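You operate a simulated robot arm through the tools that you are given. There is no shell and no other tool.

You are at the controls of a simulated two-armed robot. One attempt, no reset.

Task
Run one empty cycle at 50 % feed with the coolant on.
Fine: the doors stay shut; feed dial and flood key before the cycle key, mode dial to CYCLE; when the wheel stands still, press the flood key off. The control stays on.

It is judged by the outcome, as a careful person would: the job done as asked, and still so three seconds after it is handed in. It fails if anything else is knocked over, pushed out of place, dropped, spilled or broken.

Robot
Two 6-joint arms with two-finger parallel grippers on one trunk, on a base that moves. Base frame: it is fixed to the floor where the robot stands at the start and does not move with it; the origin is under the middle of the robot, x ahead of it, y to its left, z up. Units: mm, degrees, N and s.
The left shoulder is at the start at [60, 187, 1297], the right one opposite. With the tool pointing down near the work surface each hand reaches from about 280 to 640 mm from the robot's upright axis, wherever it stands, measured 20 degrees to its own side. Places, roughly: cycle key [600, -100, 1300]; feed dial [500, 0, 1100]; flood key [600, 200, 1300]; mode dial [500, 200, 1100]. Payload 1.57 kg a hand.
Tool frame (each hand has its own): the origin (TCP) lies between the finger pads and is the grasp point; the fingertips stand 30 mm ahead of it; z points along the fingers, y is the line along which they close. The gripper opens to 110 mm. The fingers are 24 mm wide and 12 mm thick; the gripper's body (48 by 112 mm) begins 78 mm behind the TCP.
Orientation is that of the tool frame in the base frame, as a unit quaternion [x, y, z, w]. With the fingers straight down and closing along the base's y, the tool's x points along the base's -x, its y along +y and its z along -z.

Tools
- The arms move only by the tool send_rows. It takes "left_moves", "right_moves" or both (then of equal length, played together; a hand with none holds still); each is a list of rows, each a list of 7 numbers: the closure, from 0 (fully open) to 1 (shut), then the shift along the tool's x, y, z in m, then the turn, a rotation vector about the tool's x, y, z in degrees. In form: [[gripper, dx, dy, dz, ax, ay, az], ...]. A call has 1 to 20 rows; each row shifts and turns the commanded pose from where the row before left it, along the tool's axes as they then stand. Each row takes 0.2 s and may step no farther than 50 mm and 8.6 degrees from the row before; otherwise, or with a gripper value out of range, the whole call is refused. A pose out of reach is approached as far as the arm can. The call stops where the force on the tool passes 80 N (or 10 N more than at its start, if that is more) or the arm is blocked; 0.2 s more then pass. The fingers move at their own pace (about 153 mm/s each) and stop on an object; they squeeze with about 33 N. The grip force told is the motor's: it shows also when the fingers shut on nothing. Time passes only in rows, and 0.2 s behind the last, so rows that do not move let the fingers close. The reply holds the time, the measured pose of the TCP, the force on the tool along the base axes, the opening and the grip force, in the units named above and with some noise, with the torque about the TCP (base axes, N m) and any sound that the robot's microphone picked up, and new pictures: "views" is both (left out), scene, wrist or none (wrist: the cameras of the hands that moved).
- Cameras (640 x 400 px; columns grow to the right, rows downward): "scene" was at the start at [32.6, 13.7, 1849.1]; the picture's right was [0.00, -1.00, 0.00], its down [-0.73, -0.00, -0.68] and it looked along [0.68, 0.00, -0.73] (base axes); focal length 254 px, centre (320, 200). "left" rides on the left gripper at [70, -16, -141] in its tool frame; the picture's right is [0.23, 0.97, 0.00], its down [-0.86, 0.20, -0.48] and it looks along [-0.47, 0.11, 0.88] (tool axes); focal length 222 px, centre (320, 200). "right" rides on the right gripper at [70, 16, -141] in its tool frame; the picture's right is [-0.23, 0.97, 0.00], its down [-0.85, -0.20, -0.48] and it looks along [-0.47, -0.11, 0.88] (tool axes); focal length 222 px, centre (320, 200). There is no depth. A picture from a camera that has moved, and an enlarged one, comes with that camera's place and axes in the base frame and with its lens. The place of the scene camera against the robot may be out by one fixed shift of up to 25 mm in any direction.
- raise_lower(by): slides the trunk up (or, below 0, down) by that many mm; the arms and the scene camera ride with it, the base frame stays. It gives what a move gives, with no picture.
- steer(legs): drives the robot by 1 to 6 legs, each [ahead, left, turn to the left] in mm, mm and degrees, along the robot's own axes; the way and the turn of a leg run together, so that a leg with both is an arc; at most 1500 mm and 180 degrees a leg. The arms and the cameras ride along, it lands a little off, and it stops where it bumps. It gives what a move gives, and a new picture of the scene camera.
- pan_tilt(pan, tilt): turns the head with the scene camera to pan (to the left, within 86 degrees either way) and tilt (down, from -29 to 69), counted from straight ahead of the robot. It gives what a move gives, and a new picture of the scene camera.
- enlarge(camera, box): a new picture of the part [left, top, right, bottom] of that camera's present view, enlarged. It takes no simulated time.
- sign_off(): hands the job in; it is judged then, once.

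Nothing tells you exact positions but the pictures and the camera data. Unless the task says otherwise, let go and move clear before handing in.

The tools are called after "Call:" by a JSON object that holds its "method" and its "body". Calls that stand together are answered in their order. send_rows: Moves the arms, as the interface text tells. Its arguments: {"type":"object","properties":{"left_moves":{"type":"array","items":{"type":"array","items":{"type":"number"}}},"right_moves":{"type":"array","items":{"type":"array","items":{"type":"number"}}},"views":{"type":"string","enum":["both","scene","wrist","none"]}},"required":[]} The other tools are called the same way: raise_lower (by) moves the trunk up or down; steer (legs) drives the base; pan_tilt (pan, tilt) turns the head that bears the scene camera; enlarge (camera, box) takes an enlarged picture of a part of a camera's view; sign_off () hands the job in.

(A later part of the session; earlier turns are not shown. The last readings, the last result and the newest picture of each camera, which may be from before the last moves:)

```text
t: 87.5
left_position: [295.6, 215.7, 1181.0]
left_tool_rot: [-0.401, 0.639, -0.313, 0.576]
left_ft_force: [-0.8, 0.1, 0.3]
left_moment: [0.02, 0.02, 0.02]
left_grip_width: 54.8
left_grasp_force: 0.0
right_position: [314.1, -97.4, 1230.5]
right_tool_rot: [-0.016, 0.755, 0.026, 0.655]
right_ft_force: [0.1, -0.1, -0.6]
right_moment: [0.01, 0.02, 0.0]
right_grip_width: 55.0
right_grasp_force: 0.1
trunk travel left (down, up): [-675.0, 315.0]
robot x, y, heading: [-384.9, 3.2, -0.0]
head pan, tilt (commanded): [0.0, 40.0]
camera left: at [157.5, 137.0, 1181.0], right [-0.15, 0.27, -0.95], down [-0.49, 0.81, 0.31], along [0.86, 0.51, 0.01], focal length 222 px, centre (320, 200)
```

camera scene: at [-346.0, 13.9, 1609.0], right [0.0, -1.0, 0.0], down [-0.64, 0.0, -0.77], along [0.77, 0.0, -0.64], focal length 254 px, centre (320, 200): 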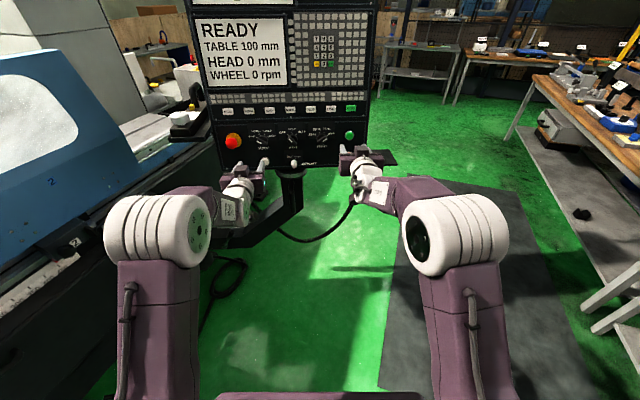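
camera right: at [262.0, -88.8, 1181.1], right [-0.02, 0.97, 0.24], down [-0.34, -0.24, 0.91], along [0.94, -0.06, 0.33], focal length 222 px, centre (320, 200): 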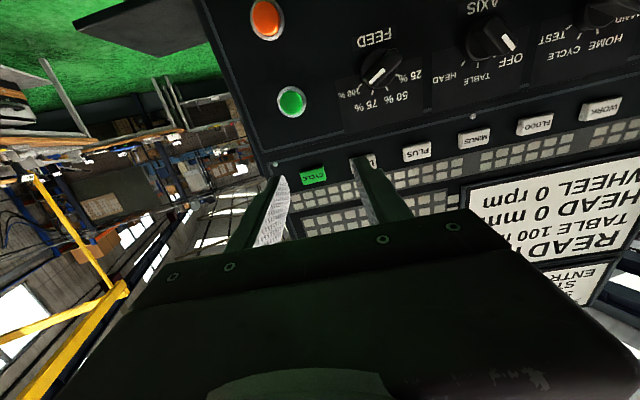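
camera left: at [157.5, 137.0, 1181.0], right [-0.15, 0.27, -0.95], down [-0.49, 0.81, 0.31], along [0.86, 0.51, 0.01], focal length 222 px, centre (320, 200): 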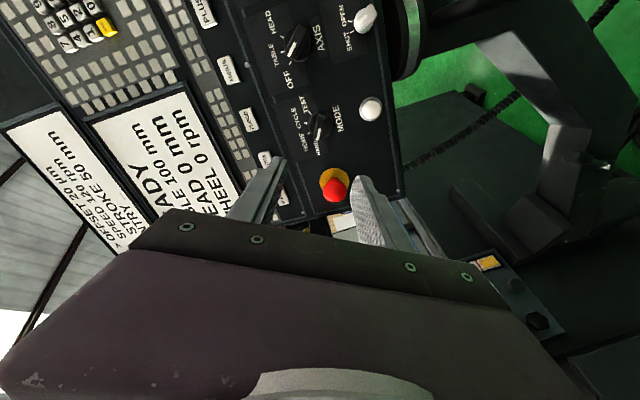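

The roll works freely now. I'll drive forward 100 mm with the hand rolled −60°, ready for the mode dial.

Call:
{"method": "steer", "body": {"legs": [[100, 0, 0]]}}

Call:
{"method": "send_rows", "body": {"left_moves": [[0.5, 0, 0, 0.02, 0, 0, 0], [0.5, 0, 0, 0.02, 0, 0, 0]], "views": "both"}}

Call:
{"method": "enlarge", "body": {"camera": "left", "box": [220, 20, 460, 240]}}

```text
t: 88.7
left_position: [393.3, 218.4, 1182.5]
left_tool_rot: [-0.401, 0.639, -0.312, 0.577]
left_ft_force: [-0.4, -0.3, -1.1]
left_moment: [0.01, -0.02, -0.02]
left_grip_width: 55.0
left_grasp_force: 0.0
right_position: [412.1, -94.9, 1230.8]
right_tool_rot: [-0.017, 0.755, 0.027, 0.655]
right_ft_force: [0.3, -0.1, 0.5]
right_moment: [0.01, 0.04, 0.01]
right_grip_width: 54.9
right_grasp_force: 0.0
trunk travel left (down, up): [-675.0, 315.0]
robot x, y, heading: [-284.0, -0.4, 0.5]
head pan, tilt (commanded): [0.0, 40.0]
camera scene: at [-248.4, 14.4, 1609.0], right [0.01, -1.0, 0.0], down [-0.64, 0.0, -0.77], along [0.77, 0.0, -0.64], focal length 254 px, centre (320, 200)
```

scene: 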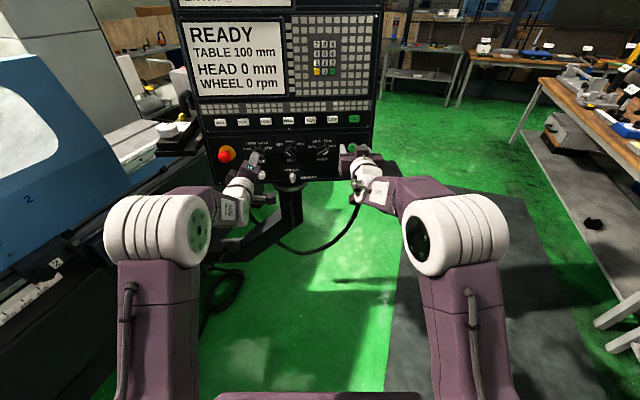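

```text
t: 89.3
left_position: [433.8, 220.2, 1175.2]
left_tool_rot: [-0.4, 0.64, -0.313, 0.577]
left_ft_force: [0.4, 0.4, -0.5]
left_moment: [0.03, -0.04, 0.02]
left_grip_width: 55.3
left_grasp_force: 0.0
right_position: [413.3, -95.3, 1229.4]
right_tool_rot: [-0.017, 0.755, 0.026, 0.655]
right_ft_force: [0.2, -0.6, -0.3]
right_moment: [0.01, 0.01, 0.01]
right_grip_width: 55.0
right_grasp_force: 0.1
trunk travel left (down, up): [-675.0, 315.0]
robot x, y, heading: [-288.4, 2.1, 0.4]
head pan, tilt (commanded): [0.0, 40.0]
camera scene: at [-246.4, 14.6, 1608.9], right [0.01, -1.0, 0.0], down [-0.64, 0.0, -0.77], along [0.77, 0.0, -0.64], focal length 254 px, centre (320, 200)
camera left: at [295.4, 141.1, 1174.5], right [-0.15, 0.27, -0.95], down [-0.49, 0.81, 0.31], along [0.86, 0.51, 0.01], focal length 222 px, centre (320, 200)
```

scene: 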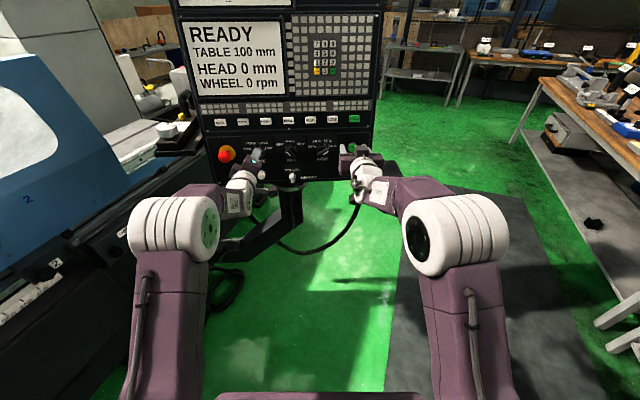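
left: 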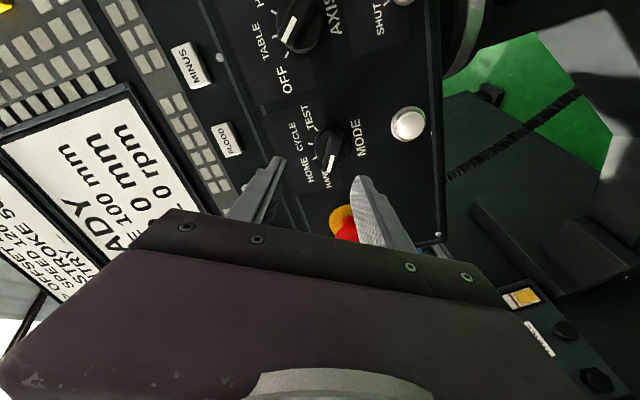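

```text
1.82 times, centred on (340, 130) of left
camera zoom: at [295.4, 141.1, 1174.5], right [-0.15, 0.27, -0.95], down [-0.49, 0.81, 0.31], along [0.86, 0.51, 0.01], focal length 404 px, centre (284, 327)
```

zoom: 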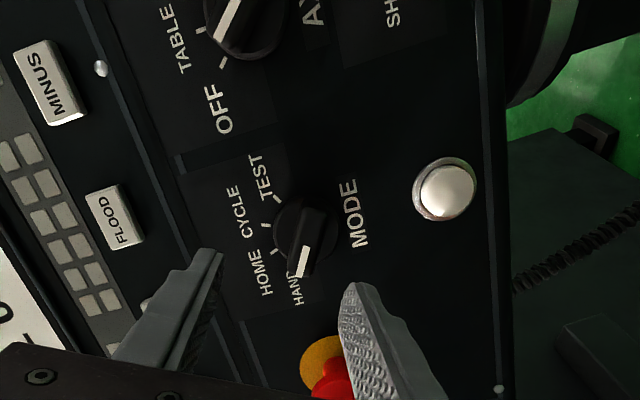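

The mode pointer is at HAND and the fingers straddle the bar. The dial's axis is about 13 mm below the hand's axis, so I'll shift down and advance to just in front of the knob.

Call:
{"method": "send_rows", "body": {"left_moves": [[0.5, 0.0075, 0.0111, 0, 0, 0, 0], [0.5, 0, 0, 0.015, 0, 0, 0], [0.5, 0, 0, 0.015, 0, 0, 0], [0.5, 0, 0, 0.01, 0, 0, 0], [0.5, 0, 0, 0, 0, 0, 0]], "views": "wrist"}}

Call:
{"method": "enlarge", "body": {"camera": "left", "box": [220, 60, 440, 240]}}

Call:
{"method": "enlarge", "body": {"camera": "scene", "box": [200, 100, 340, 200]}}

```text
t: 90.5
left_position: [470.5, 221.8, 1157.7]
left_tool_rot: [-0.4, 0.639, -0.312, 0.577]
left_ft_force: [-1.1, -0.3, 0.6]
left_moment: [0.03, 0.01, 0.01]
left_grip_width: 54.8
left_grasp_force: 0.0
right_position: [411.8, -95.7, 1230.3]
right_tool_rot: [-0.017, 0.755, 0.027, 0.654]
right_ft_force: [0.5, 0.7, 0.1]
right_moment: [-0.01, 0.01, 0.05]
right_grip_width: 55.2
right_grasp_force: 0.0
trunk travel left (down, up): [-675.0, 315.0]
robot x, y, heading: [-283.7, 1.0, 0.5]
head pan, tilt (commanded): [0.0, 40.0]
camera left: at [333.1, 143.2, 1157.2], right [-0.15, 0.27, -0.95], down [-0.49, 0.81, 0.31], along [0.86, 0.51, 0.01], focal length 222 px, centre (320, 200)
```

left: 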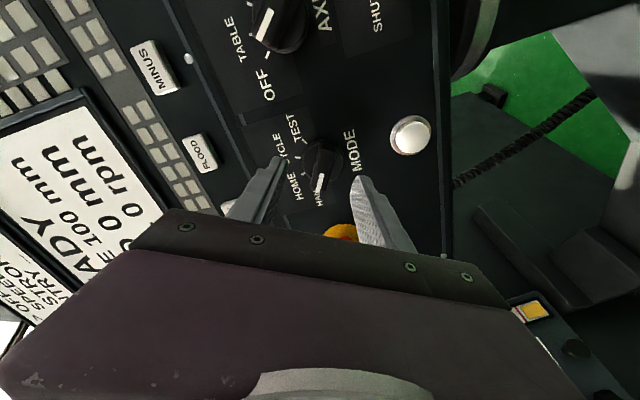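

```text
2.22 times, centred on (330, 150) of left
camera zoom: at [333.1, 143.2, 1157.2], right [-0.15, 0.27, -0.95], down [-0.49, 0.81, 0.31], along [0.86, 0.51, 0.01], focal length 494 px, centre (298, 311)
```

zoom: 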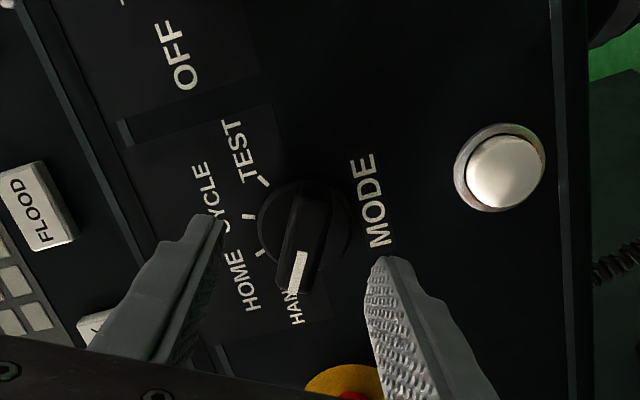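

```text
4.00 times, centred on (270, 150) of scene
camera zoom: at [-248.1, 14.3, 1608.9], right [0.01, -1.0, 0.0], down [-0.64, 0.0, -0.77], along [0.77, 0.0, -0.64], focal length 1014 px, centre (520, 400)
```

zoom: 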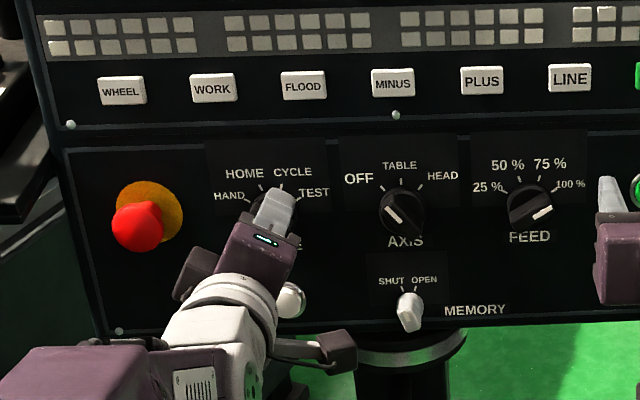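

Alignment is good; the bar sits about 8° further round than the hand (positions look spaced 45° apart). I'll turn the hand −8° more, nudge 2 mm down and advance 24 mm so the fingers flank the bar.

Call:
{"method": "send_rows", "body": {"left_moves": [[0.5, 0, 0.0019, 0, 0, 0, -8.0], [0.5, 0, 0, 0.006, 0, 0, 0], [0.5, 0, 0, 0.006, 0, 0, 0], [0.5, 0, 0, 0.006, 0, 0, 0], [0.5, 0, 0, 0.006, 0, 0, 0], [0.5, 0, 0, 0, 0, 0, 0]], "views": "wrist"}}

Call:
{"method": "enlarge", "body": {"camera": "left", "box": [220, 60, 440, 240]}}

Call:
{"method": "enlarge", "body": {"camera": "scene", "box": [220, 110, 320, 180]}}

```text
t: 91.9
left_position: [494.0, 224.1, 1152.7]
left_tool_rot: [-0.444, 0.609, -0.353, 0.554]
left_ft_force: [-1.0, 0.1, -0.6]
left_moment: [-0.01, 0.0, -0.02]
left_grip_width: 55.2
left_grasp_force: 0.1
right_position: [412.6, -96.1, 1230.2]
right_tool_rot: [-0.017, 0.755, 0.027, 0.655]
right_ft_force: [-1.4, 0.3, 0.3]
right_moment: [-0.01, 0.01, -0.01]
right_grip_width: 54.8
right_grasp_force: 0.0
trunk travel left (down, up): [-675.0, 315.0]
robot x, y, heading: [-282.2, 3.0, 0.2]
head pan, tilt (commanded): [0.0, 40.0]
camera left: at [357.9, 143.5, 1162.1], right [-0.15, 0.14, -0.98], down [-0.51, 0.84, 0.19], along [0.85, 0.53, -0.05], focal length 222 px, centre (320, 200)
```

left: 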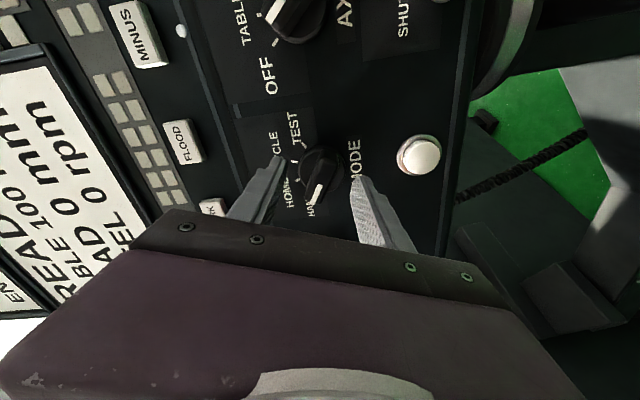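

```text
2.22 times, centred on (330, 150) of left
camera zoom: at [357.9, 143.5, 1162.1], right [-0.15, 0.14, -0.98], down [-0.51, 0.84, 0.19], along [0.85, 0.53, -0.05], focal length 494 px, centre (298, 311)
```

zoom: 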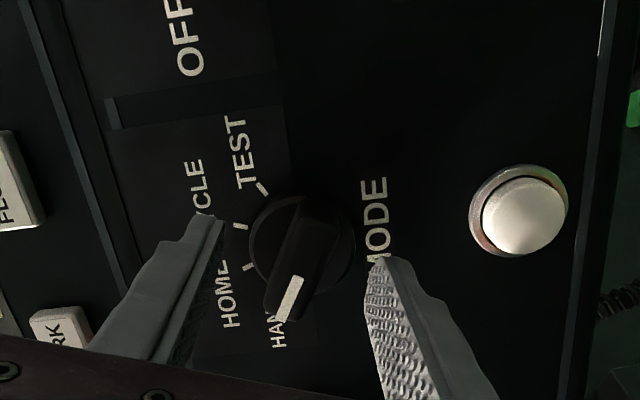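

```text
5.71 times, centred on (270, 145) of scene
camera zoom: at [-248.2, 14.4, 1608.9], right [0.01, -1.0, 0.0], down [-0.64, 0.0, -0.77], along [0.77, 0.0, -0.64], focal length 1448 px, centre (606, 514)
```

zoom: 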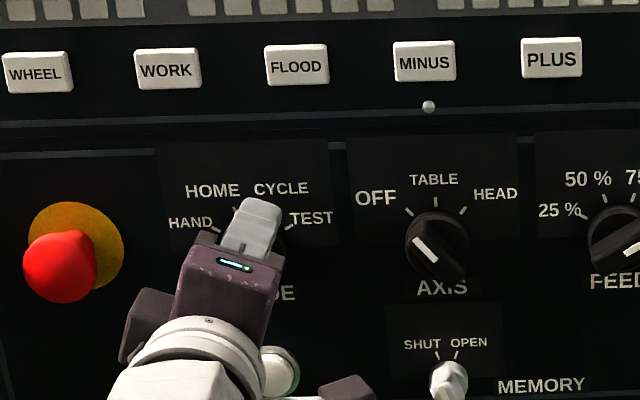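

The fingers flank the bar with matching angle. Closing on it now.

Call:
{"method": "send_rows", "body": {"left_moves": [[0.7, 0, 0, 0, 0, 0, 0], [0.85, 0, 0, 0, 0, 0, 0], [1.0, 0, 0, 0, 0, 0, 0], [1.0, 0, 0, 0, 0, 0, 0]], "views": "wrist"}}

Call:
{"method": "enlarge", "body": {"camera": "left", "box": [220, 60, 440, 240]}}

```text
t: 92.9
left_position: [496.1, 223.5, 1152.1]
left_tool_rot: [-0.445, 0.61, -0.351, 0.554]
left_ft_force: [-1.6, 0.4, -2.2]
left_moment: [0.74, 0.6, 0.03]
left_grip_width: 19.5
left_grasp_force: 33.5
right_position: [412.7, -95.7, 1230.9]
right_tool_rot: [-0.018, 0.755, 0.028, 0.655]
right_ft_force: [-1.2, 0.6, -0.5]
right_moment: [-0.01, 0.0, 0.03]
right_grip_width: 55.0
right_grasp_force: 0.1
trunk travel left (down, up): [-675.0, 315.0]
robot x, y, heading: [-285.5, 0.8, 0.4]
head pan, tilt (commanded): [0.0, 40.0]
camera left: at [358.1, 143.6, 1161.6], right [-0.15, 0.14, -0.98], down [-0.51, 0.84, 0.19], along [0.85, 0.53, -0.05], focal length 222 px, centre (320, 200)
```

left: 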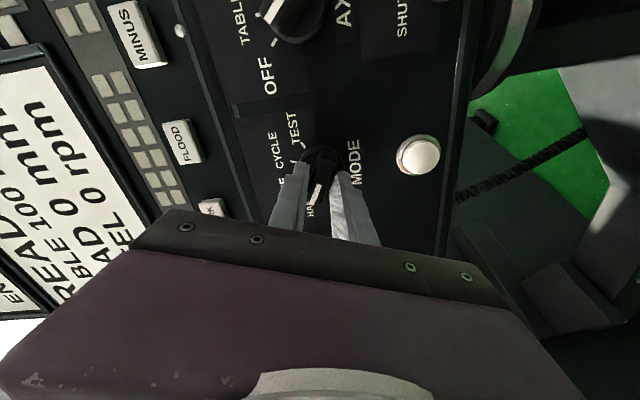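

```text
2.22 times, centred on (330, 150) of left
camera zoom: at [358.1, 143.6, 1161.6], right [-0.15, 0.14, -0.98], down [-0.51, 0.84, 0.19], along [0.85, 0.53, -0.05], focal length 494 px, centre (298, 311)
```

zoom: 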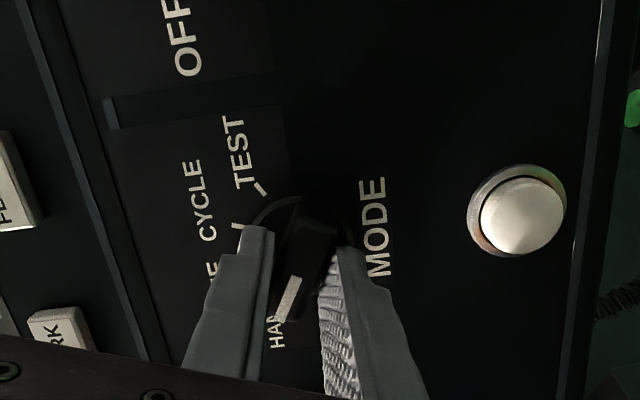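

Gripped the bar (19.5 mm wide). I'll turn clockwise by about 43° first and look.

Call:
{"method": "send_rows", "body": {"left_moves": [[1, 0, 0, 0, 0, 0, 8.5], [1, 0, 0, 0, 0, 0, 8.5], [1, 0, 0, 0, 0, 0, 8.5], [1, 0, 0, 0, 0, 0, 8.5], [1, 0, 0, 0, 0, 0, 8.5]], "views": "wrist"}}

Call:
{"method": "enlarge", "body": {"camera": "left", "box": [220, 60, 440, 240]}}

Call:
{"method": "enlarge", "body": {"camera": "scene", "box": [200, 60, 340, 180]}}

```text
t: 94.1
left_position: [494.8, 224.7, 1152.6]
left_tool_rot: [-0.192, 0.73, -0.126, 0.644]
left_ft_force: [-3.8, 1.8, -1.3]
left_moment: [-0.04, 1.03, 0.08]
left_grip_width: 16.5
left_grasp_force: 31.7
right_position: [411.5, -94.7, 1230.9]
right_tool_rot: [-0.017, 0.755, 0.026, 0.655]
right_ft_force: [0.2, 1.0, -0.4]
right_moment: [0.01, -0.03, -0.01]
right_grip_width: 55.1
right_grasp_force: 0.1
trunk travel left (down, up): [-675.0, 315.0]
robot x, y, heading: [-287.1, -0.5, 0.6]
head pan, tilt (commanded): [0.0, 40.0]
camera left: at [350.2, 168.3, 1116.6], right [-0.14, 0.77, -0.62], down [-0.41, 0.53, 0.74], along [0.9, 0.36, 0.25], focal length 222 px, centre (320, 200)
```

left: 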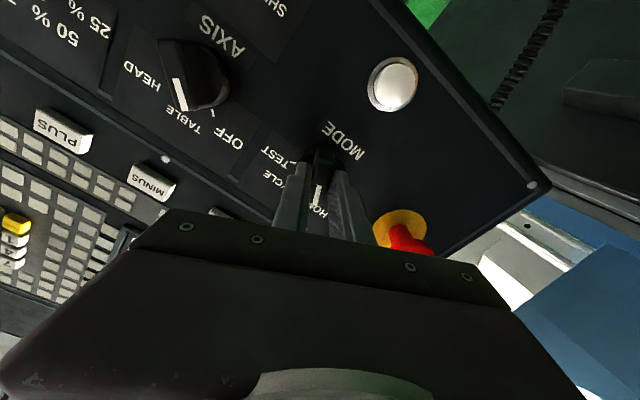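

```text
2.22 times, centred on (330, 150) of left
camera zoom: at [350.2, 168.3, 1116.6], right [-0.14, 0.77, -0.62], down [-0.41, 0.53, 0.74], along [0.9, 0.36, 0.25], focal length 494 px, centre (298, 311)
```

zoom: 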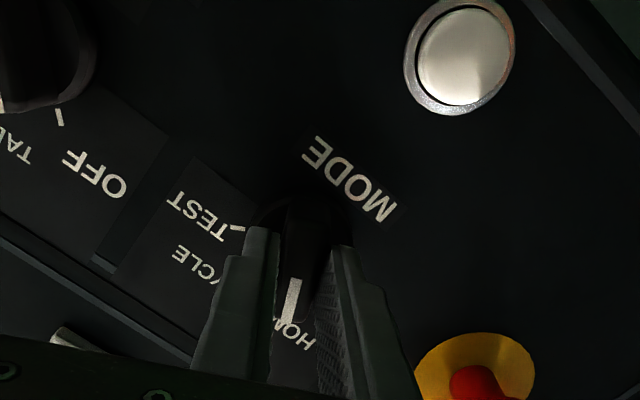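

```text
3.33 times, centred on (270, 120) of scene
camera zoom: at [-248.4, 15.0, 1608.9], right [0.01, -1.0, 0.0], down [-0.64, 0.0, -0.77], along [0.77, 0.0, -0.64], focal length 845 px, centre (487, 467)
```

zoom: 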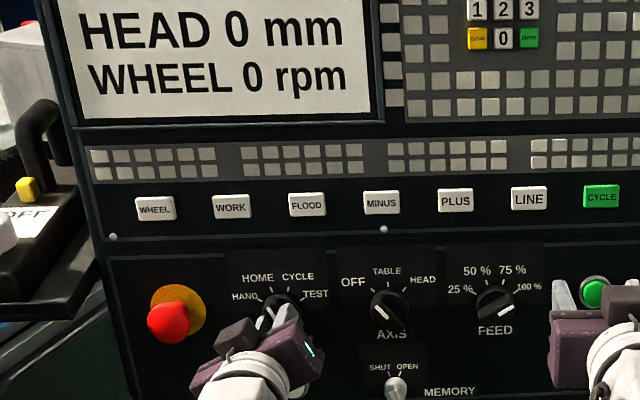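

The knob follows; the pointer is now at HOME. Turning on to CYCLE, about 45° more.

Call:
{"method": "send_rows", "body": {"left_moves": [[1, 0, 0, 0, 0, 0, 8.5], [1, 0, 0, 0, 0, 0, 8.5], [1, 0, 0, 0, 0, 0, 8.5], [1, 0, 0, 0, 0, 0, 8.5], [1, 0, 0, 0, 0, 0, 8.5]], "views": "wrist"}}

Call:
{"method": "enlarge", "body": {"camera": "left", "box": [220, 60, 440, 240]}}

Call:
{"method": "enlarge", "body": {"camera": "scene", "box": [210, 110, 320, 180]}}

```text
t: 95.3
left_position: [494.5, 223.1, 1153.4]
left_tool_rot: [0.086, 0.75, 0.115, 0.646]
left_ft_force: [1.0, 0.4, 0.0]
left_moment: [0.01, 0.22, 0.01]
left_grip_width: 15.8
left_grasp_force: 31.6
right_position: [412.0, -95.9, 1229.7]
right_tool_rot: [-0.017, 0.755, 0.026, 0.655]
right_ft_force: [-0.2, -0.9, -0.6]
right_moment: [0.01, 0.03, 0.0]
right_grip_width: 54.7
right_grasp_force: 0.0
trunk travel left (down, up): [-675.0, 315.0]
robot x, y, heading: [-287.7, 4.0, 0.3]
head pan, tilt (commanded): [0.0, 40.0]
camera left: at [345.0, 217.3, 1100.8], right [-0.05, 1.0, 0.06], down [-0.35, -0.08, 0.93], along [0.94, 0.03, 0.35], focal length 222 px, centre (320, 200)
```

left: 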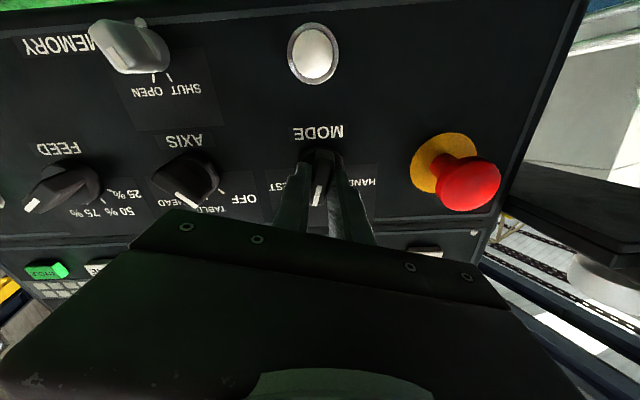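

```text
2.22 times, centred on (330, 150) of left
camera zoom: at [345.0, 217.3, 1100.8], right [-0.05, 1.0, 0.06], down [-0.35, -0.08, 0.93], along [0.94, 0.03, 0.35], focal length 494 px, centre (298, 311)
```

zoom: 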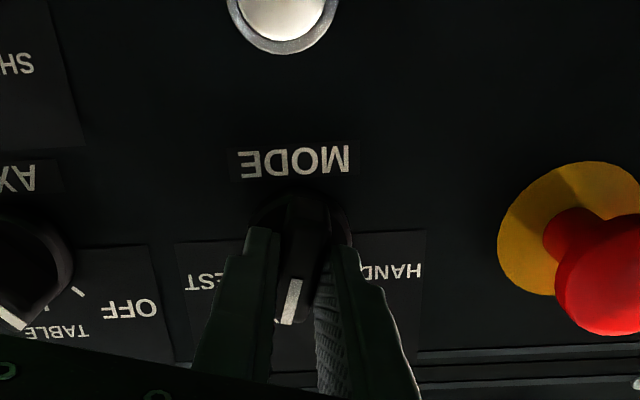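

```text
5.71 times, centred on (265, 145) of scene
camera zoom: at [-247.9, 14.6, 1608.9], right [0.01, -1.0, 0.0], down [-0.64, 0.0, -0.77], along [0.77, 0.0, -0.64], focal length 1448 px, centre (634, 514)
```

zoom: 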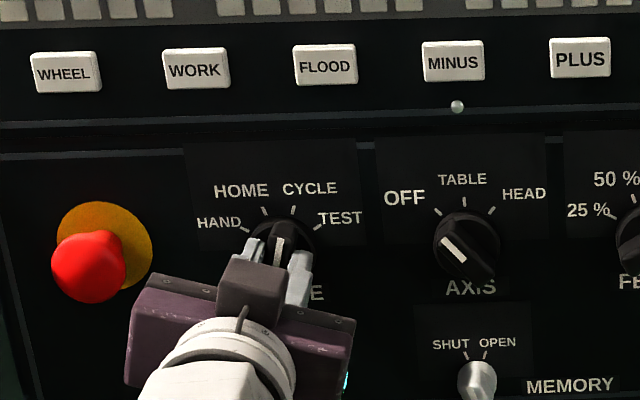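

The pointer is just short of CYCLE (at about +16°, tick at +22.5°). Another 6.5°, then I'll release and check.

Call:
{"method": "send_rows", "body": {"left_moves": [[1, 0, 0, 0, 0, 0, 6.5], [1, 0, 0, 0, 0, 0, 0], [0.8, 0, 0, 0, 0, 0, 0], [0.6, 0, 0, 0, 0, 0, 0], [0.5, 0, 0, 0, 0, 0, 0], [0.5, 0, 0, -0.01, 0, 0, 0], [0.5, 0, 0, -0.015, 0, 0, 0], [0.5, 0, 0, -0.015, 0, 0, 0]], "views": "wrist"}}

Call:
{"method": "enlarge", "body": {"camera": "left", "box": [220, 60, 440, 240]}}

Call:
{"method": "enlarge", "body": {"camera": "scene", "box": [210, 110, 320, 180]}}

```text
t: 97.1
left_position: [454.5, 218.7, 1158.2]
left_tool_rot: [0.126, 0.744, 0.151, 0.639]
left_ft_force: [0.6, 0.0, -0.1]
left_moment: [0.0, -0.02, 0.0]
left_grip_width: 55.0
left_grasp_force: 0.2
right_position: [412.4, -95.4, 1230.9]
right_tool_rot: [-0.017, 0.755, 0.027, 0.655]
right_ft_force: [0.4, 1.0, 0.2]
right_moment: [0.02, 0.04, 0.01]
right_grip_width: 55.0
right_grasp_force: 0.1
trunk travel left (down, up): [-675.0, 315.0]
robot x, y, heading: [-285.1, -1.8, 0.2]
head pan, tilt (commanded): [0.0, 40.0]
camera left: at [304.2, 221.2, 1108.0], right [-0.04, 0.98, 0.17], down [-0.34, -0.17, 0.92], along [0.94, -0.02, 0.35], focal length 222 px, centre (320, 200)
```

left: 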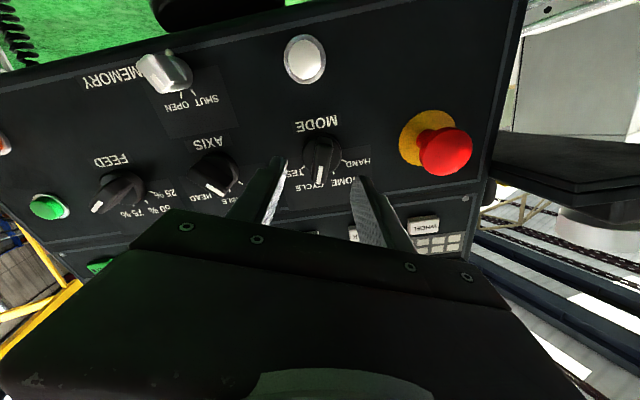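

```text
2.22 times, centred on (330, 150) of left
camera zoom: at [304.2, 221.2, 1108.0], right [-0.04, 0.98, 0.17], down [-0.34, -0.17, 0.92], along [0.94, -0.02, 0.35], focal length 494 px, centre (298, 311)
```

zoom: 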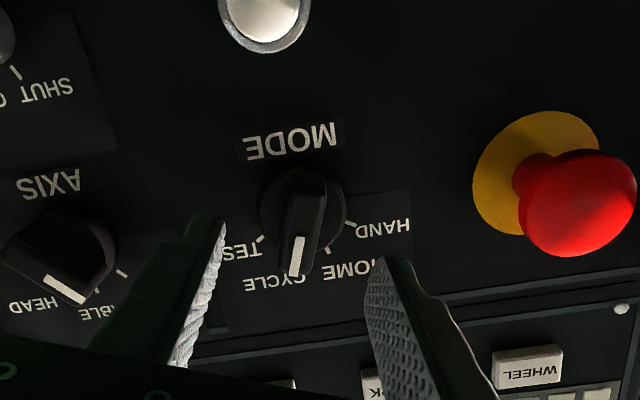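

```text
5.71 times, centred on (265, 145) of scene
camera zoom: at [-248.7, 14.3, 1608.9], right [0.01, -1.0, 0.0], down [-0.64, 0.0, -0.77], along [0.77, 0.01, -0.64], focal length 1448 px, centre (634, 514)
```

zoom: 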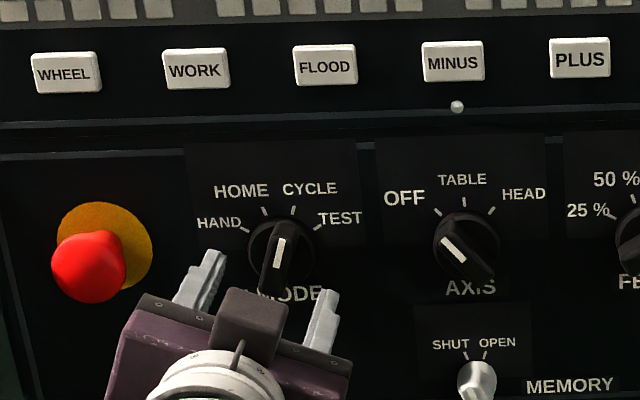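

The mode dial now points at CYCLE and the pendant hasn't shifted. Next, the FLOOD key: unroll, close the left fingers, go up to key height, then drive a little closer for reach.

Call:
{"method": "send_rows", "body": {"left_moves": [[0.7, 0, 0, -0.015, 0, 0, -7.6], [1.0, 0, 0, -0.015, 0, 0, -7.6], [1.0, 0, 0, 0, 0, 0, -7.6], [1.0, -0.027, -0.009, -0.004, 0, 0, 0], [1.0, -0.027, -0.009, -0.004, 0, 0, 0], [1.0, -0.027, -0.009, -0.004, 0, 0, 0], [1.0, -0.027, -0.009, -0.004, 0, 0, 0]], "views": "none"}}

Call:
{"method": "steer", "body": {"legs": [[65, 0, 0]]}}

Call:
{"method": "enlarge", "body": {"camera": "left", "box": [160, 40, 480, 240]}}

Call:
{"method": "enlarge", "body": {"camera": "scene", "box": [180, 80, 380, 200]}}

```text
t: 98.7
left_position: [425.8, 181.3, 1273.7]
left_tool_rot: [-0.023, 0.755, 0.022, 0.656]
left_ft_force: [-0.7, 0.0, 0.2]
left_moment: [-0.02, 0.0, -0.02]
left_grip_width: 0.2
left_grasp_force: 21.4
right_position: [412.1, -95.6, 1230.7]
right_tool_rot: [-0.018, 0.755, 0.028, 0.655]
right_ft_force: [0.2, -0.6, -0.2]
right_moment: [-0.01, -0.02, 0.02]
right_grip_width: 54.7
right_grasp_force: 0.0
trunk travel left (down, up): [-675.0, 315.0]
robot x, y, heading: [-283.6, 2.9, 0.2]
head pan, tilt (commanded): [0.0, 40.0]
```

```text
t: 99.7
left_position: [488.8, 180.3, 1274.4]
left_tool_rot: [-0.023, 0.752, 0.022, 0.658]
left_ft_force: [0.1, 0.0, 0.0]
left_moment: [-0.03, 0.02, 0.02]
left_grip_width: 0.0
left_grasp_force: 21.5
right_position: [473.8, -95.5, 1232.5]
right_tool_rot: [-0.017, 0.754, 0.027, 0.656]
right_ft_force: [0.3, -0.5, 0.5]
right_moment: [0.01, 0.02, 0.02]
right_grip_width: 55.1
right_grasp_force: 0.1
trunk travel left (down, up): [-675.0, 315.0]
robot x, y, heading: [-220.3, -2.0, 0.3]
head pan, tilt (commanded): [0.0, 40.0]
camera scene: at [-187.5, 14.7, 1609.0], right [0.01, -1.0, 0.0], down [-0.64, 0.0, -0.77], along [0.77, 0.01, -0.64], focal length 254 px, centre (320, 200)
```

scene: 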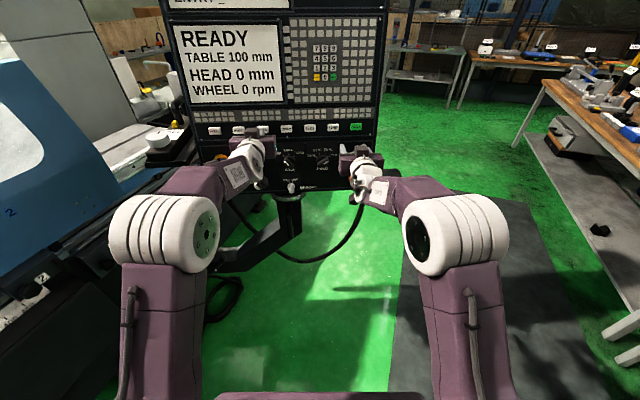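

```text
2.00 times, centred on (320, 140) of left
camera zoom: at [340.3, 155.2, 1223.7], right [-0.09, 0.97, -0.22], down [-0.37, 0.17, 0.91], along [0.92, 0.17, 0.34], focal length 444 px, centre (320, 320)
```

zoom: 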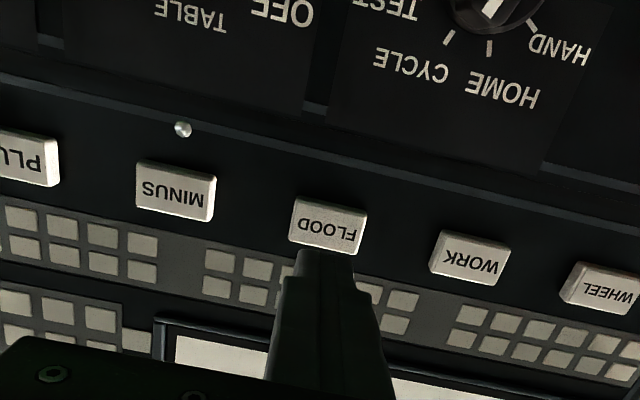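

```text
3.20 times, centred on (280, 140) of scene
camera zoom: at [-187.5, 14.7, 1609.0], right [0.01, -1.0, 0.0], down [-0.64, 0.0, -0.77], along [0.77, 0.01, -0.64], focal length 811 px, centre (448, 392)
```

zoom: 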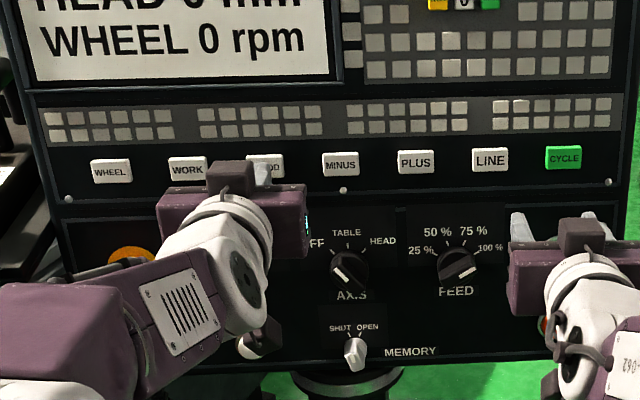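

Before pressing I'll double-check the mode pointer from this angle.

Call:
{"method": "enlarge", "body": {"camera": "left", "box": [340, 0, 480, 100]}}

Call:
{"method": "enlarge", "body": {"camera": "left", "box": [240, 100, 400, 220]}}

```text
4.00 times, centred on (410, 50) of left
camera zoom: at [340.3, 155.2, 1223.7], right [-0.09, 0.97, -0.22], down [-0.37, 0.17, 0.91], along [0.92, 0.17, 0.34], focal length 888 px, centre (-40, 800)
```

zoom: 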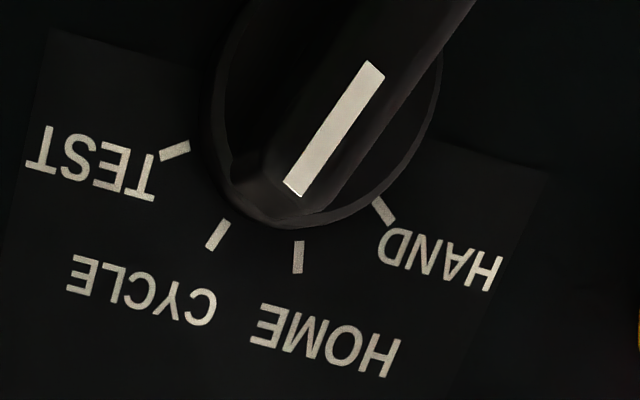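

```text
3.33 times, centred on (320, 160) of left
camera zoom: at [340.3, 155.2, 1223.7], right [-0.09, 0.97, -0.22], down [-0.37, 0.17, 0.91], along [0.92, 0.17, 0.34], focal length 740 px, centre (320, 333)
```

zoom: 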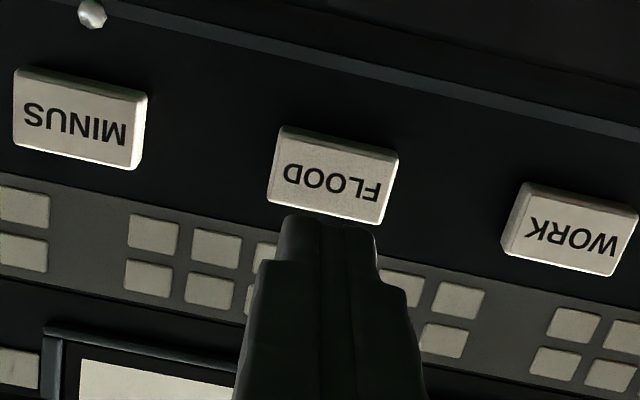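

The mode pointer is on CYCLE. The FLOOD key centre is at about (563, 189, 1258). I'll line up the closed fingertips and approach to within a few millimetres.

Call:
{"method": "send_rows", "body": {"left_moves": [[1, 0.006, 0.0042, 0, 0, 0, 0], [1, 0, 0, 0.012, 0, 0, 0], [1, 0, 0, 0.012, 0, 0, 0], [1, 0, 0, 0.01, 0, 0, 0]], "views": "wrist"}}

Call:
{"method": "enlarge", "body": {"camera": "left", "box": [240, 100, 400, 220]}}

```text
t: 100.7
left_position: [522.8, 188.2, 1261.9]
left_tool_rot: [-0.024, 0.754, 0.022, 0.657]
left_ft_force: [0.3, -1.1, 0.2]
left_moment: [-0.02, -0.02, -0.01]
left_grip_width: 0.0
left_grasp_force: 21.4
right_position: [474.4, -94.8, 1230.5]
right_tool_rot: [-0.017, 0.756, 0.027, 0.654]
right_ft_force: [-0.3, -0.4, 0.3]
right_moment: [-0.02, 0.01, -0.01]
right_grip_width: 55.1
right_grasp_force: 0.0
trunk travel left (down, up): [-675.0, 315.0]
robot x, y, heading: [-222.9, 0.9, 0.2]
head pan, tilt (commanded): [0.0, 40.0]
camera left: at [375.0, 161.3, 1212.0], right [-0.09, 0.97, -0.22], down [-0.37, 0.17, 0.91], along [0.93, 0.17, 0.34], focal length 222 px, centre (320, 200)
```

left: 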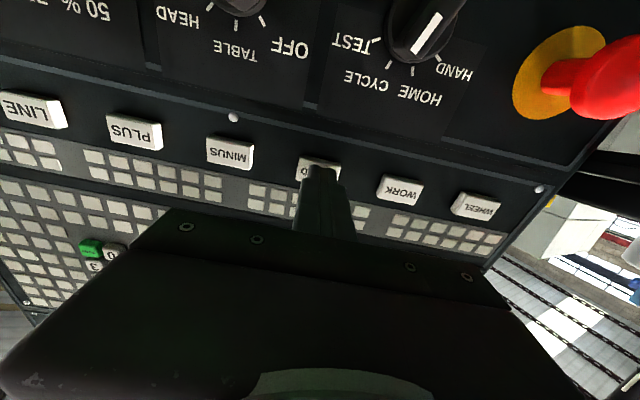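

```text
3.33 times, centred on (320, 160) of left
camera zoom: at [375.0, 161.3, 1212.0], right [-0.09, 0.97, -0.22], down [-0.37, 0.17, 0.91], along [0.93, 0.17, 0.34], focal length 740 px, centre (320, 333)
```

zoom: 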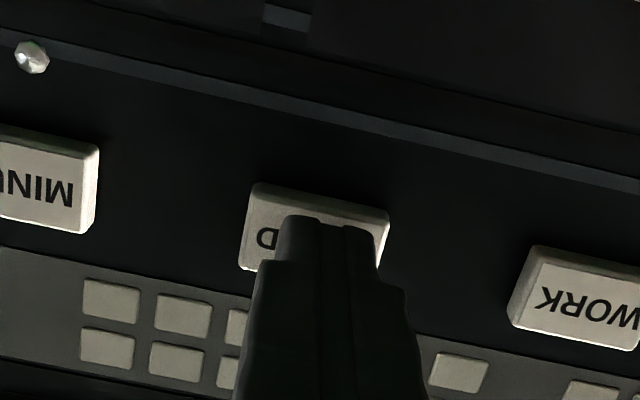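

Fingertip centred on FLOOD, about 10 mm short. I'll press in small steps and watch the force, the sound and the key.

Call:
{"method": "send_rows", "body": {"left_moves": [[1, 0, 0, 0.002, 0, 0, 0], [1, 0, 0, 0.002, 0, 0, 0], [1, 0, 0, 0.002, 0, 0, 0], [1, 0, 0, 0.002, 0, 0, 0]], "views": "wrist"}}

Call:
{"method": "enlarge", "body": {"camera": "left", "box": [240, 100, 400, 220]}}

```text
t: 101.7
left_position: [530.2, 188.8, 1261.6]
left_tool_rot: [-0.022, 0.754, 0.02, 0.656]
left_ft_force: [-2.6, 0.1, -0.5]
left_moment: [-0.03, 0.04, 0.02]
left_grip_width: 0.0
left_grasp_force: 20.9
right_position: [474.8, -95.6, 1230.4]
right_tool_rot: [-0.018, 0.755, 0.028, 0.655]
right_ft_force: [-0.4, 0.2, -0.1]
right_moment: [-0.01, -0.03, 0.01]
right_grip_width: 55.2
right_grasp_force: 0.1
trunk travel left (down, up): [-675.0, 315.0]
robot x, y, heading: [-221.7, 0.2, 0.3]
head pan, tilt (commanded): [0.0, 40.0]
heard: click
camera left: at [382.4, 162.1, 1211.3], right [-0.09, 0.97, -0.22], down [-0.37, 0.17, 0.91], along [0.93, 0.17, 0.34], focal length 222 px, centre (320, 200)
```

left: 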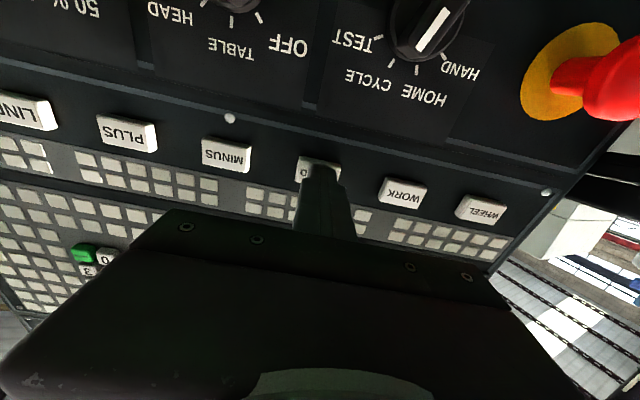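

```text
3.33 times, centred on (320, 160) of left
camera zoom: at [382.4, 162.1, 1211.3], right [-0.09, 0.97, -0.22], down [-0.37, 0.17, 0.91], along [0.93, 0.17, 0.34], focal length 740 px, centre (320, 333)
```

zoom: 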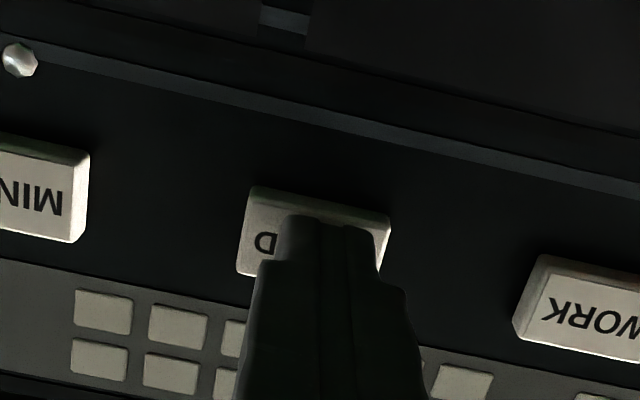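

A click was heard at 2.6 N, so FLOOD has been pressed. I'll back off and look for confirmation.

Call:
{"method": "send_rows", "body": {"left_moves": [[1, 0, 0, -0.005, 0, 0, 0], [1, 0, 0, -0.015, 0, 0, 0], [1, 0, 0, -0.02, 0, 0, 0], [1, 0, 0, -0.02, 0, 0, 0]], "views": "both"}}

Call:
{"method": "enlarge", "body": {"camera": "left", "box": [160, 40, 480, 240]}}

Call:
{"method": "enlarge", "body": {"camera": "scene", "box": [150, 0, 400, 150]}}

```text
t: 102.7
left_position: [470.5, 185.9, 1269.2]
left_tool_rot: [-0.023, 0.754, 0.023, 0.656]
left_ft_force: [0.0, 0.4, 0.8]
left_moment: [-0.01, 0.01, 0.0]
left_grip_width: 0.1
left_grasp_force: 21.1
right_position: [475.4, -95.7, 1230.6]
right_tool_rot: [-0.017, 0.755, 0.027, 0.655]
right_ft_force: [0.2, -0.7, -0.3]
right_moment: [-0.01, 0.0, -0.02]
right_grip_width: 55.2
right_grasp_force: 0.0
trunk travel left (down, up): [-675.0, 315.0]
robot x, y, heading: [-223.3, 2.4, 0.3]
head pan, tilt (commanded): [0.0, 40.0]
camera scene: at [-185.8, 14.8, 1608.9], right [0.01, -1.0, 0.0], down [-0.64, 0.0, -0.77], along [0.77, 0.0, -0.64], focal length 254 px, centre (320, 200)
camera left: at [322.5, 159.5, 1219.1], right [-0.09, 0.97, -0.22], down [-0.37, 0.17, 0.91], along [0.93, 0.17, 0.34], focal length 222 px, centre (320, 200)
```

scene: 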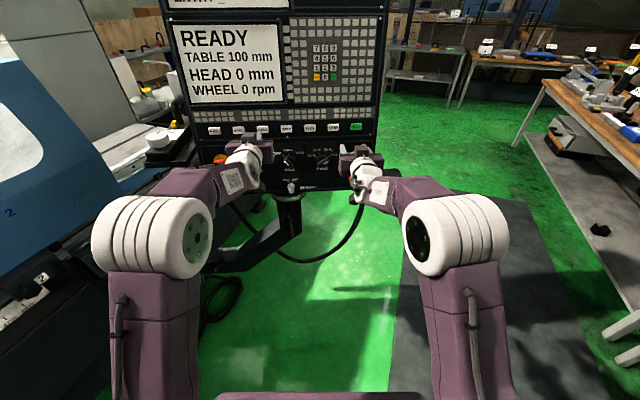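
left: 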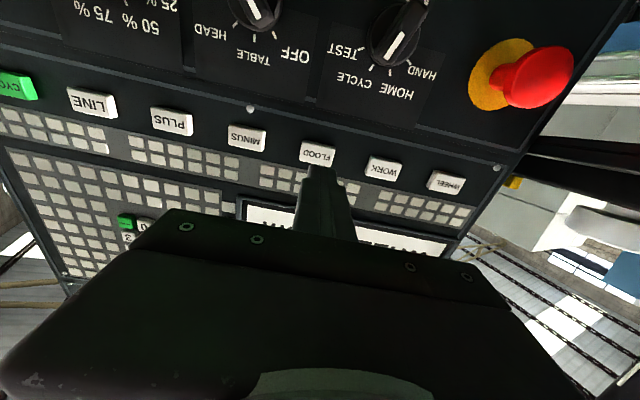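

```text
2.00 times, centred on (320, 140) of left
camera zoom: at [322.5, 159.5, 1219.1], right [-0.09, 0.97, -0.22], down [-0.37, 0.17, 0.91], along [0.93, 0.17, 0.34], focal length 444 px, centre (320, 320)
```

zoom: 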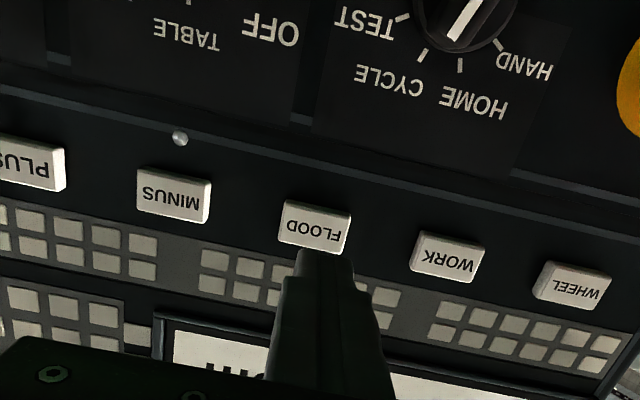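

```text
2.56 times, centred on (275, 75) of scene
camera zoom: at [-185.8, 14.8, 1608.9], right [0.01, -1.0, 0.0], down [-0.64, 0.0, -0.77], along [0.77, 0.0, -0.64], focal length 649 px, centre (435, 520)
```

zoom: 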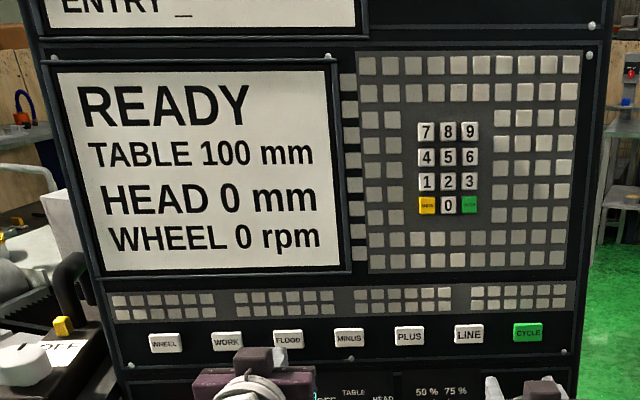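

The screen shows no flood indicator. I'll look toward the machine for visible coolant, and at the upper screen.

Call:
{"method": "pan_tilt", "body": {"pan": 35, "tilt": 15}}

Call:
{"method": "pan_tilt", "body": {"pan": 0, "tilt": 15}}

```text
t: 103.7
left_position: [471.2, 184.9, 1269.5]
left_tool_rot: [-0.023, 0.754, 0.022, 0.656]
left_ft_force: [-0.2, 0.6, -0.6]
left_moment: [-0.02, -0.03, -0.01]
left_grip_width: 0.3
left_grasp_force: 21.5
right_position: [475.7, -95.5, 1230.4]
right_tool_rot: [-0.017, 0.755, 0.027, 0.655]
right_ft_force: [-0.4, 0.3, -0.4]
right_moment: [-0.01, -0.01, -0.02]
right_grip_width: 55.2
right_grasp_force: 0.1
trunk travel left (down, up): [-675.0, 315.0]
robot x, y, heading: [-220.9, -0.5, 0.5]
head pan, tilt (commanded): [35.0, 15.0]
camera scene: at [-193.7, 68.2, 1648.4], right [0.58, -0.82, 0.0], down [-0.21, -0.15, -0.97], along [0.79, 0.56, -0.26], focal length 254 px, centre (320, 200)
```

scene: 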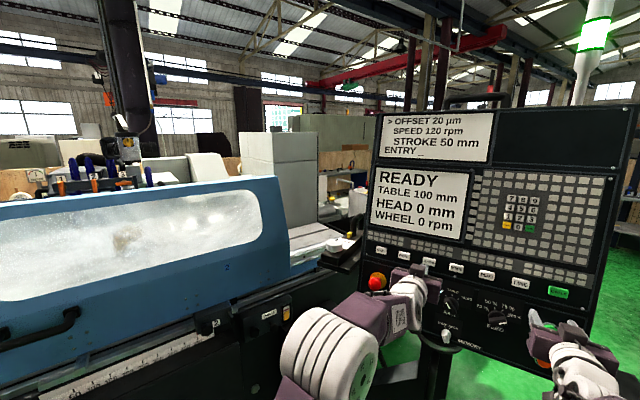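

```text
t: 104.7
left_position: [471.9, 187.1, 1269.2]
left_tool_rot: [-0.023, 0.753, 0.022, 0.657]
left_ft_force: [-0.5, 0.0, -0.4]
left_moment: [0.03, 0.04, -0.02]
left_grip_width: 0.0
left_grasp_force: 21.5
right_position: [474.7, -94.2, 1231.2]
right_tool_rot: [-0.017, 0.755, 0.027, 0.655]
right_ft_force: [-0.2, 0.3, 0.0]
right_moment: [0.02, 0.01, 0.01]
right_grip_width: 55.1
right_grasp_force: 0.1
trunk travel left (down, up): [-675.0, 315.0]
robot x, y, heading: [-224.2, 4.2, 0.5]
head pan, tilt (commanded): [0.0, 15.0]
camera scene: at [-176.5, 15.0, 1648.5], right [0.01, -1.0, 0.0], down [-0.26, 0.0, -0.97], along [0.97, 0.01, -0.26], focal length 254 px, centre (320, 200)
```

scene: 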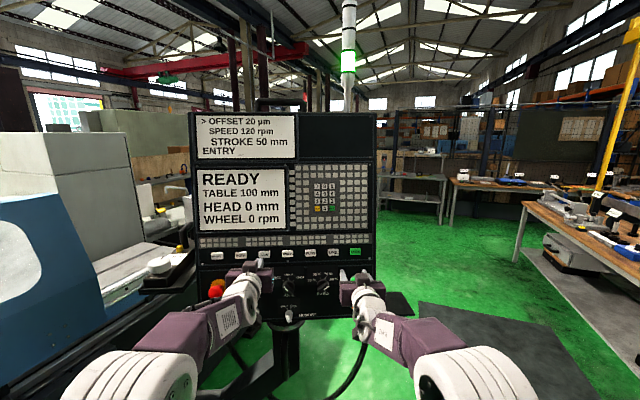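

Nothing visible yet, so I'll rely on the click for now. Next is the feed dial with the left arm: back off 65 mm and shift right about 243 mm, so the left shoulder faces that dial.

Call:
{"method": "steer", "body": {"legs": [[-65, 0, 0], [0, -243, 0]]}}

Call:
{"method": "pan_tilt", "body": {"pan": 10, "tilt": 40}}

Call:
{"method": "enlarge", "body": {"camera": "left", "box": [0, 0, 640, 400]}}

```text
t: 107.0
left_position: [409.3, -62.5, 1268.1]
left_tool_rot: [-0.021, 0.754, 0.02, 0.656]
left_ft_force: [-0.3, -0.1, 0.4]
left_moment: [-0.01, 0.02, -0.02]
left_grip_width: 0.0
left_grasp_force: 20.7
right_position: [411.5, -343.5, 1231.0]
right_tool_rot: [-0.016, 0.755, 0.026, 0.655]
right_ft_force: [0.2, 0.1, 0.2]
right_moment: [-0.03, 0.01, 0.03]
right_grip_width: 55.1
right_grasp_force: 0.1
trunk travel left (down, up): [-675.0, 315.0]
robot x, y, heading: [-285.3, -242.4, 0.3]
head pan, tilt (commanded): [0.0, 15.0]
camera scene: at [-239.4, -229.2, 1648.5], right [0.0, -1.0, 0.0], down [-0.26, 0.0, -0.97], along [0.97, 0.0, -0.26], focal length 254 px, centre (320, 200)
```

scene: 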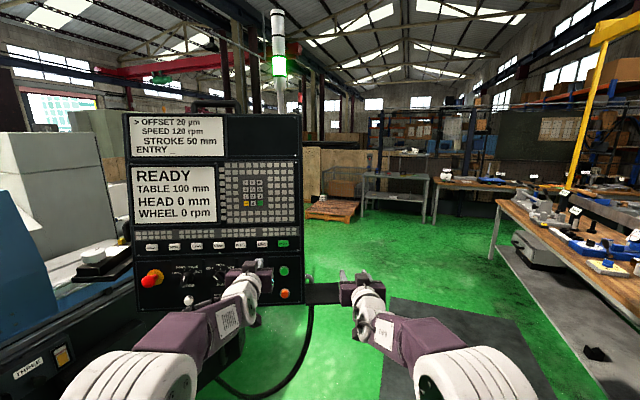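

```text
t: 107.9
left_position: [411.1, -62.3, 1269.1]
left_tool_rot: [-0.021, 0.754, 0.02, 0.656]
left_ft_force: [-0.7, 0.3, 0.4]
left_moment: [-0.04, -0.03, -0.01]
left_grip_width: 0.2
left_grasp_force: 20.8
right_position: [411.3, -343.4, 1231.1]
right_tool_rot: [-0.016, 0.756, 0.026, 0.654]
right_ft_force: [0.5, -0.4, -0.2]
right_moment: [0.03, 0.02, -0.02]
right_grip_width: 55.1
right_grasp_force: 0.2
trunk travel left (down, up): [-675.0, 315.0]
robot x, y, heading: [-285.7, -240.7, 0.2]
head pan, tilt (commanded): [10.0, 40.0]
camera scene: at [-248.8, -215.0, 1609.0], right [0.17, -0.98, 0.0], down [-0.63, -0.11, -0.77], along [0.75, 0.13, -0.64], focal length 254 px, centre (320, 200)
```

scene: 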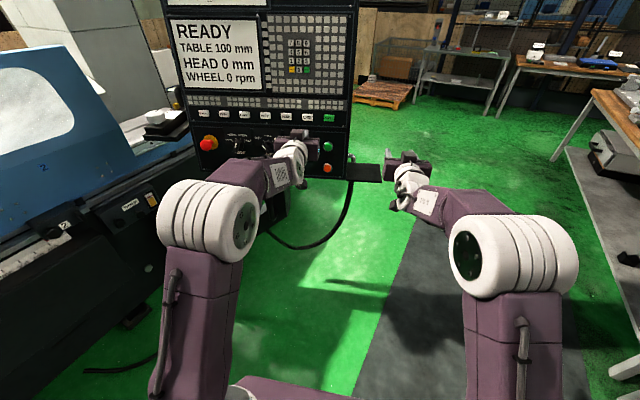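

```text
1.00 times, centred on (320, 200) of left (not enlarged: the box is as wide or as high as the picture)
camera zoom: at [261.7, -88.1, 1218.7], right [-0.09, 0.97, -0.22], down [-0.37, 0.18, 0.91], along [0.93, 0.16, 0.34], focal length 222 px, centre (320, 200)
```

zoom: 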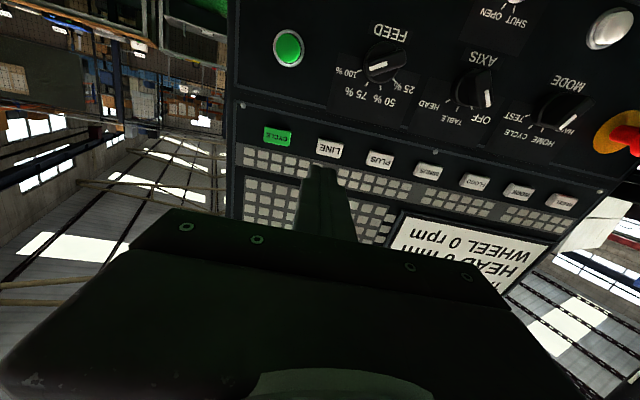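

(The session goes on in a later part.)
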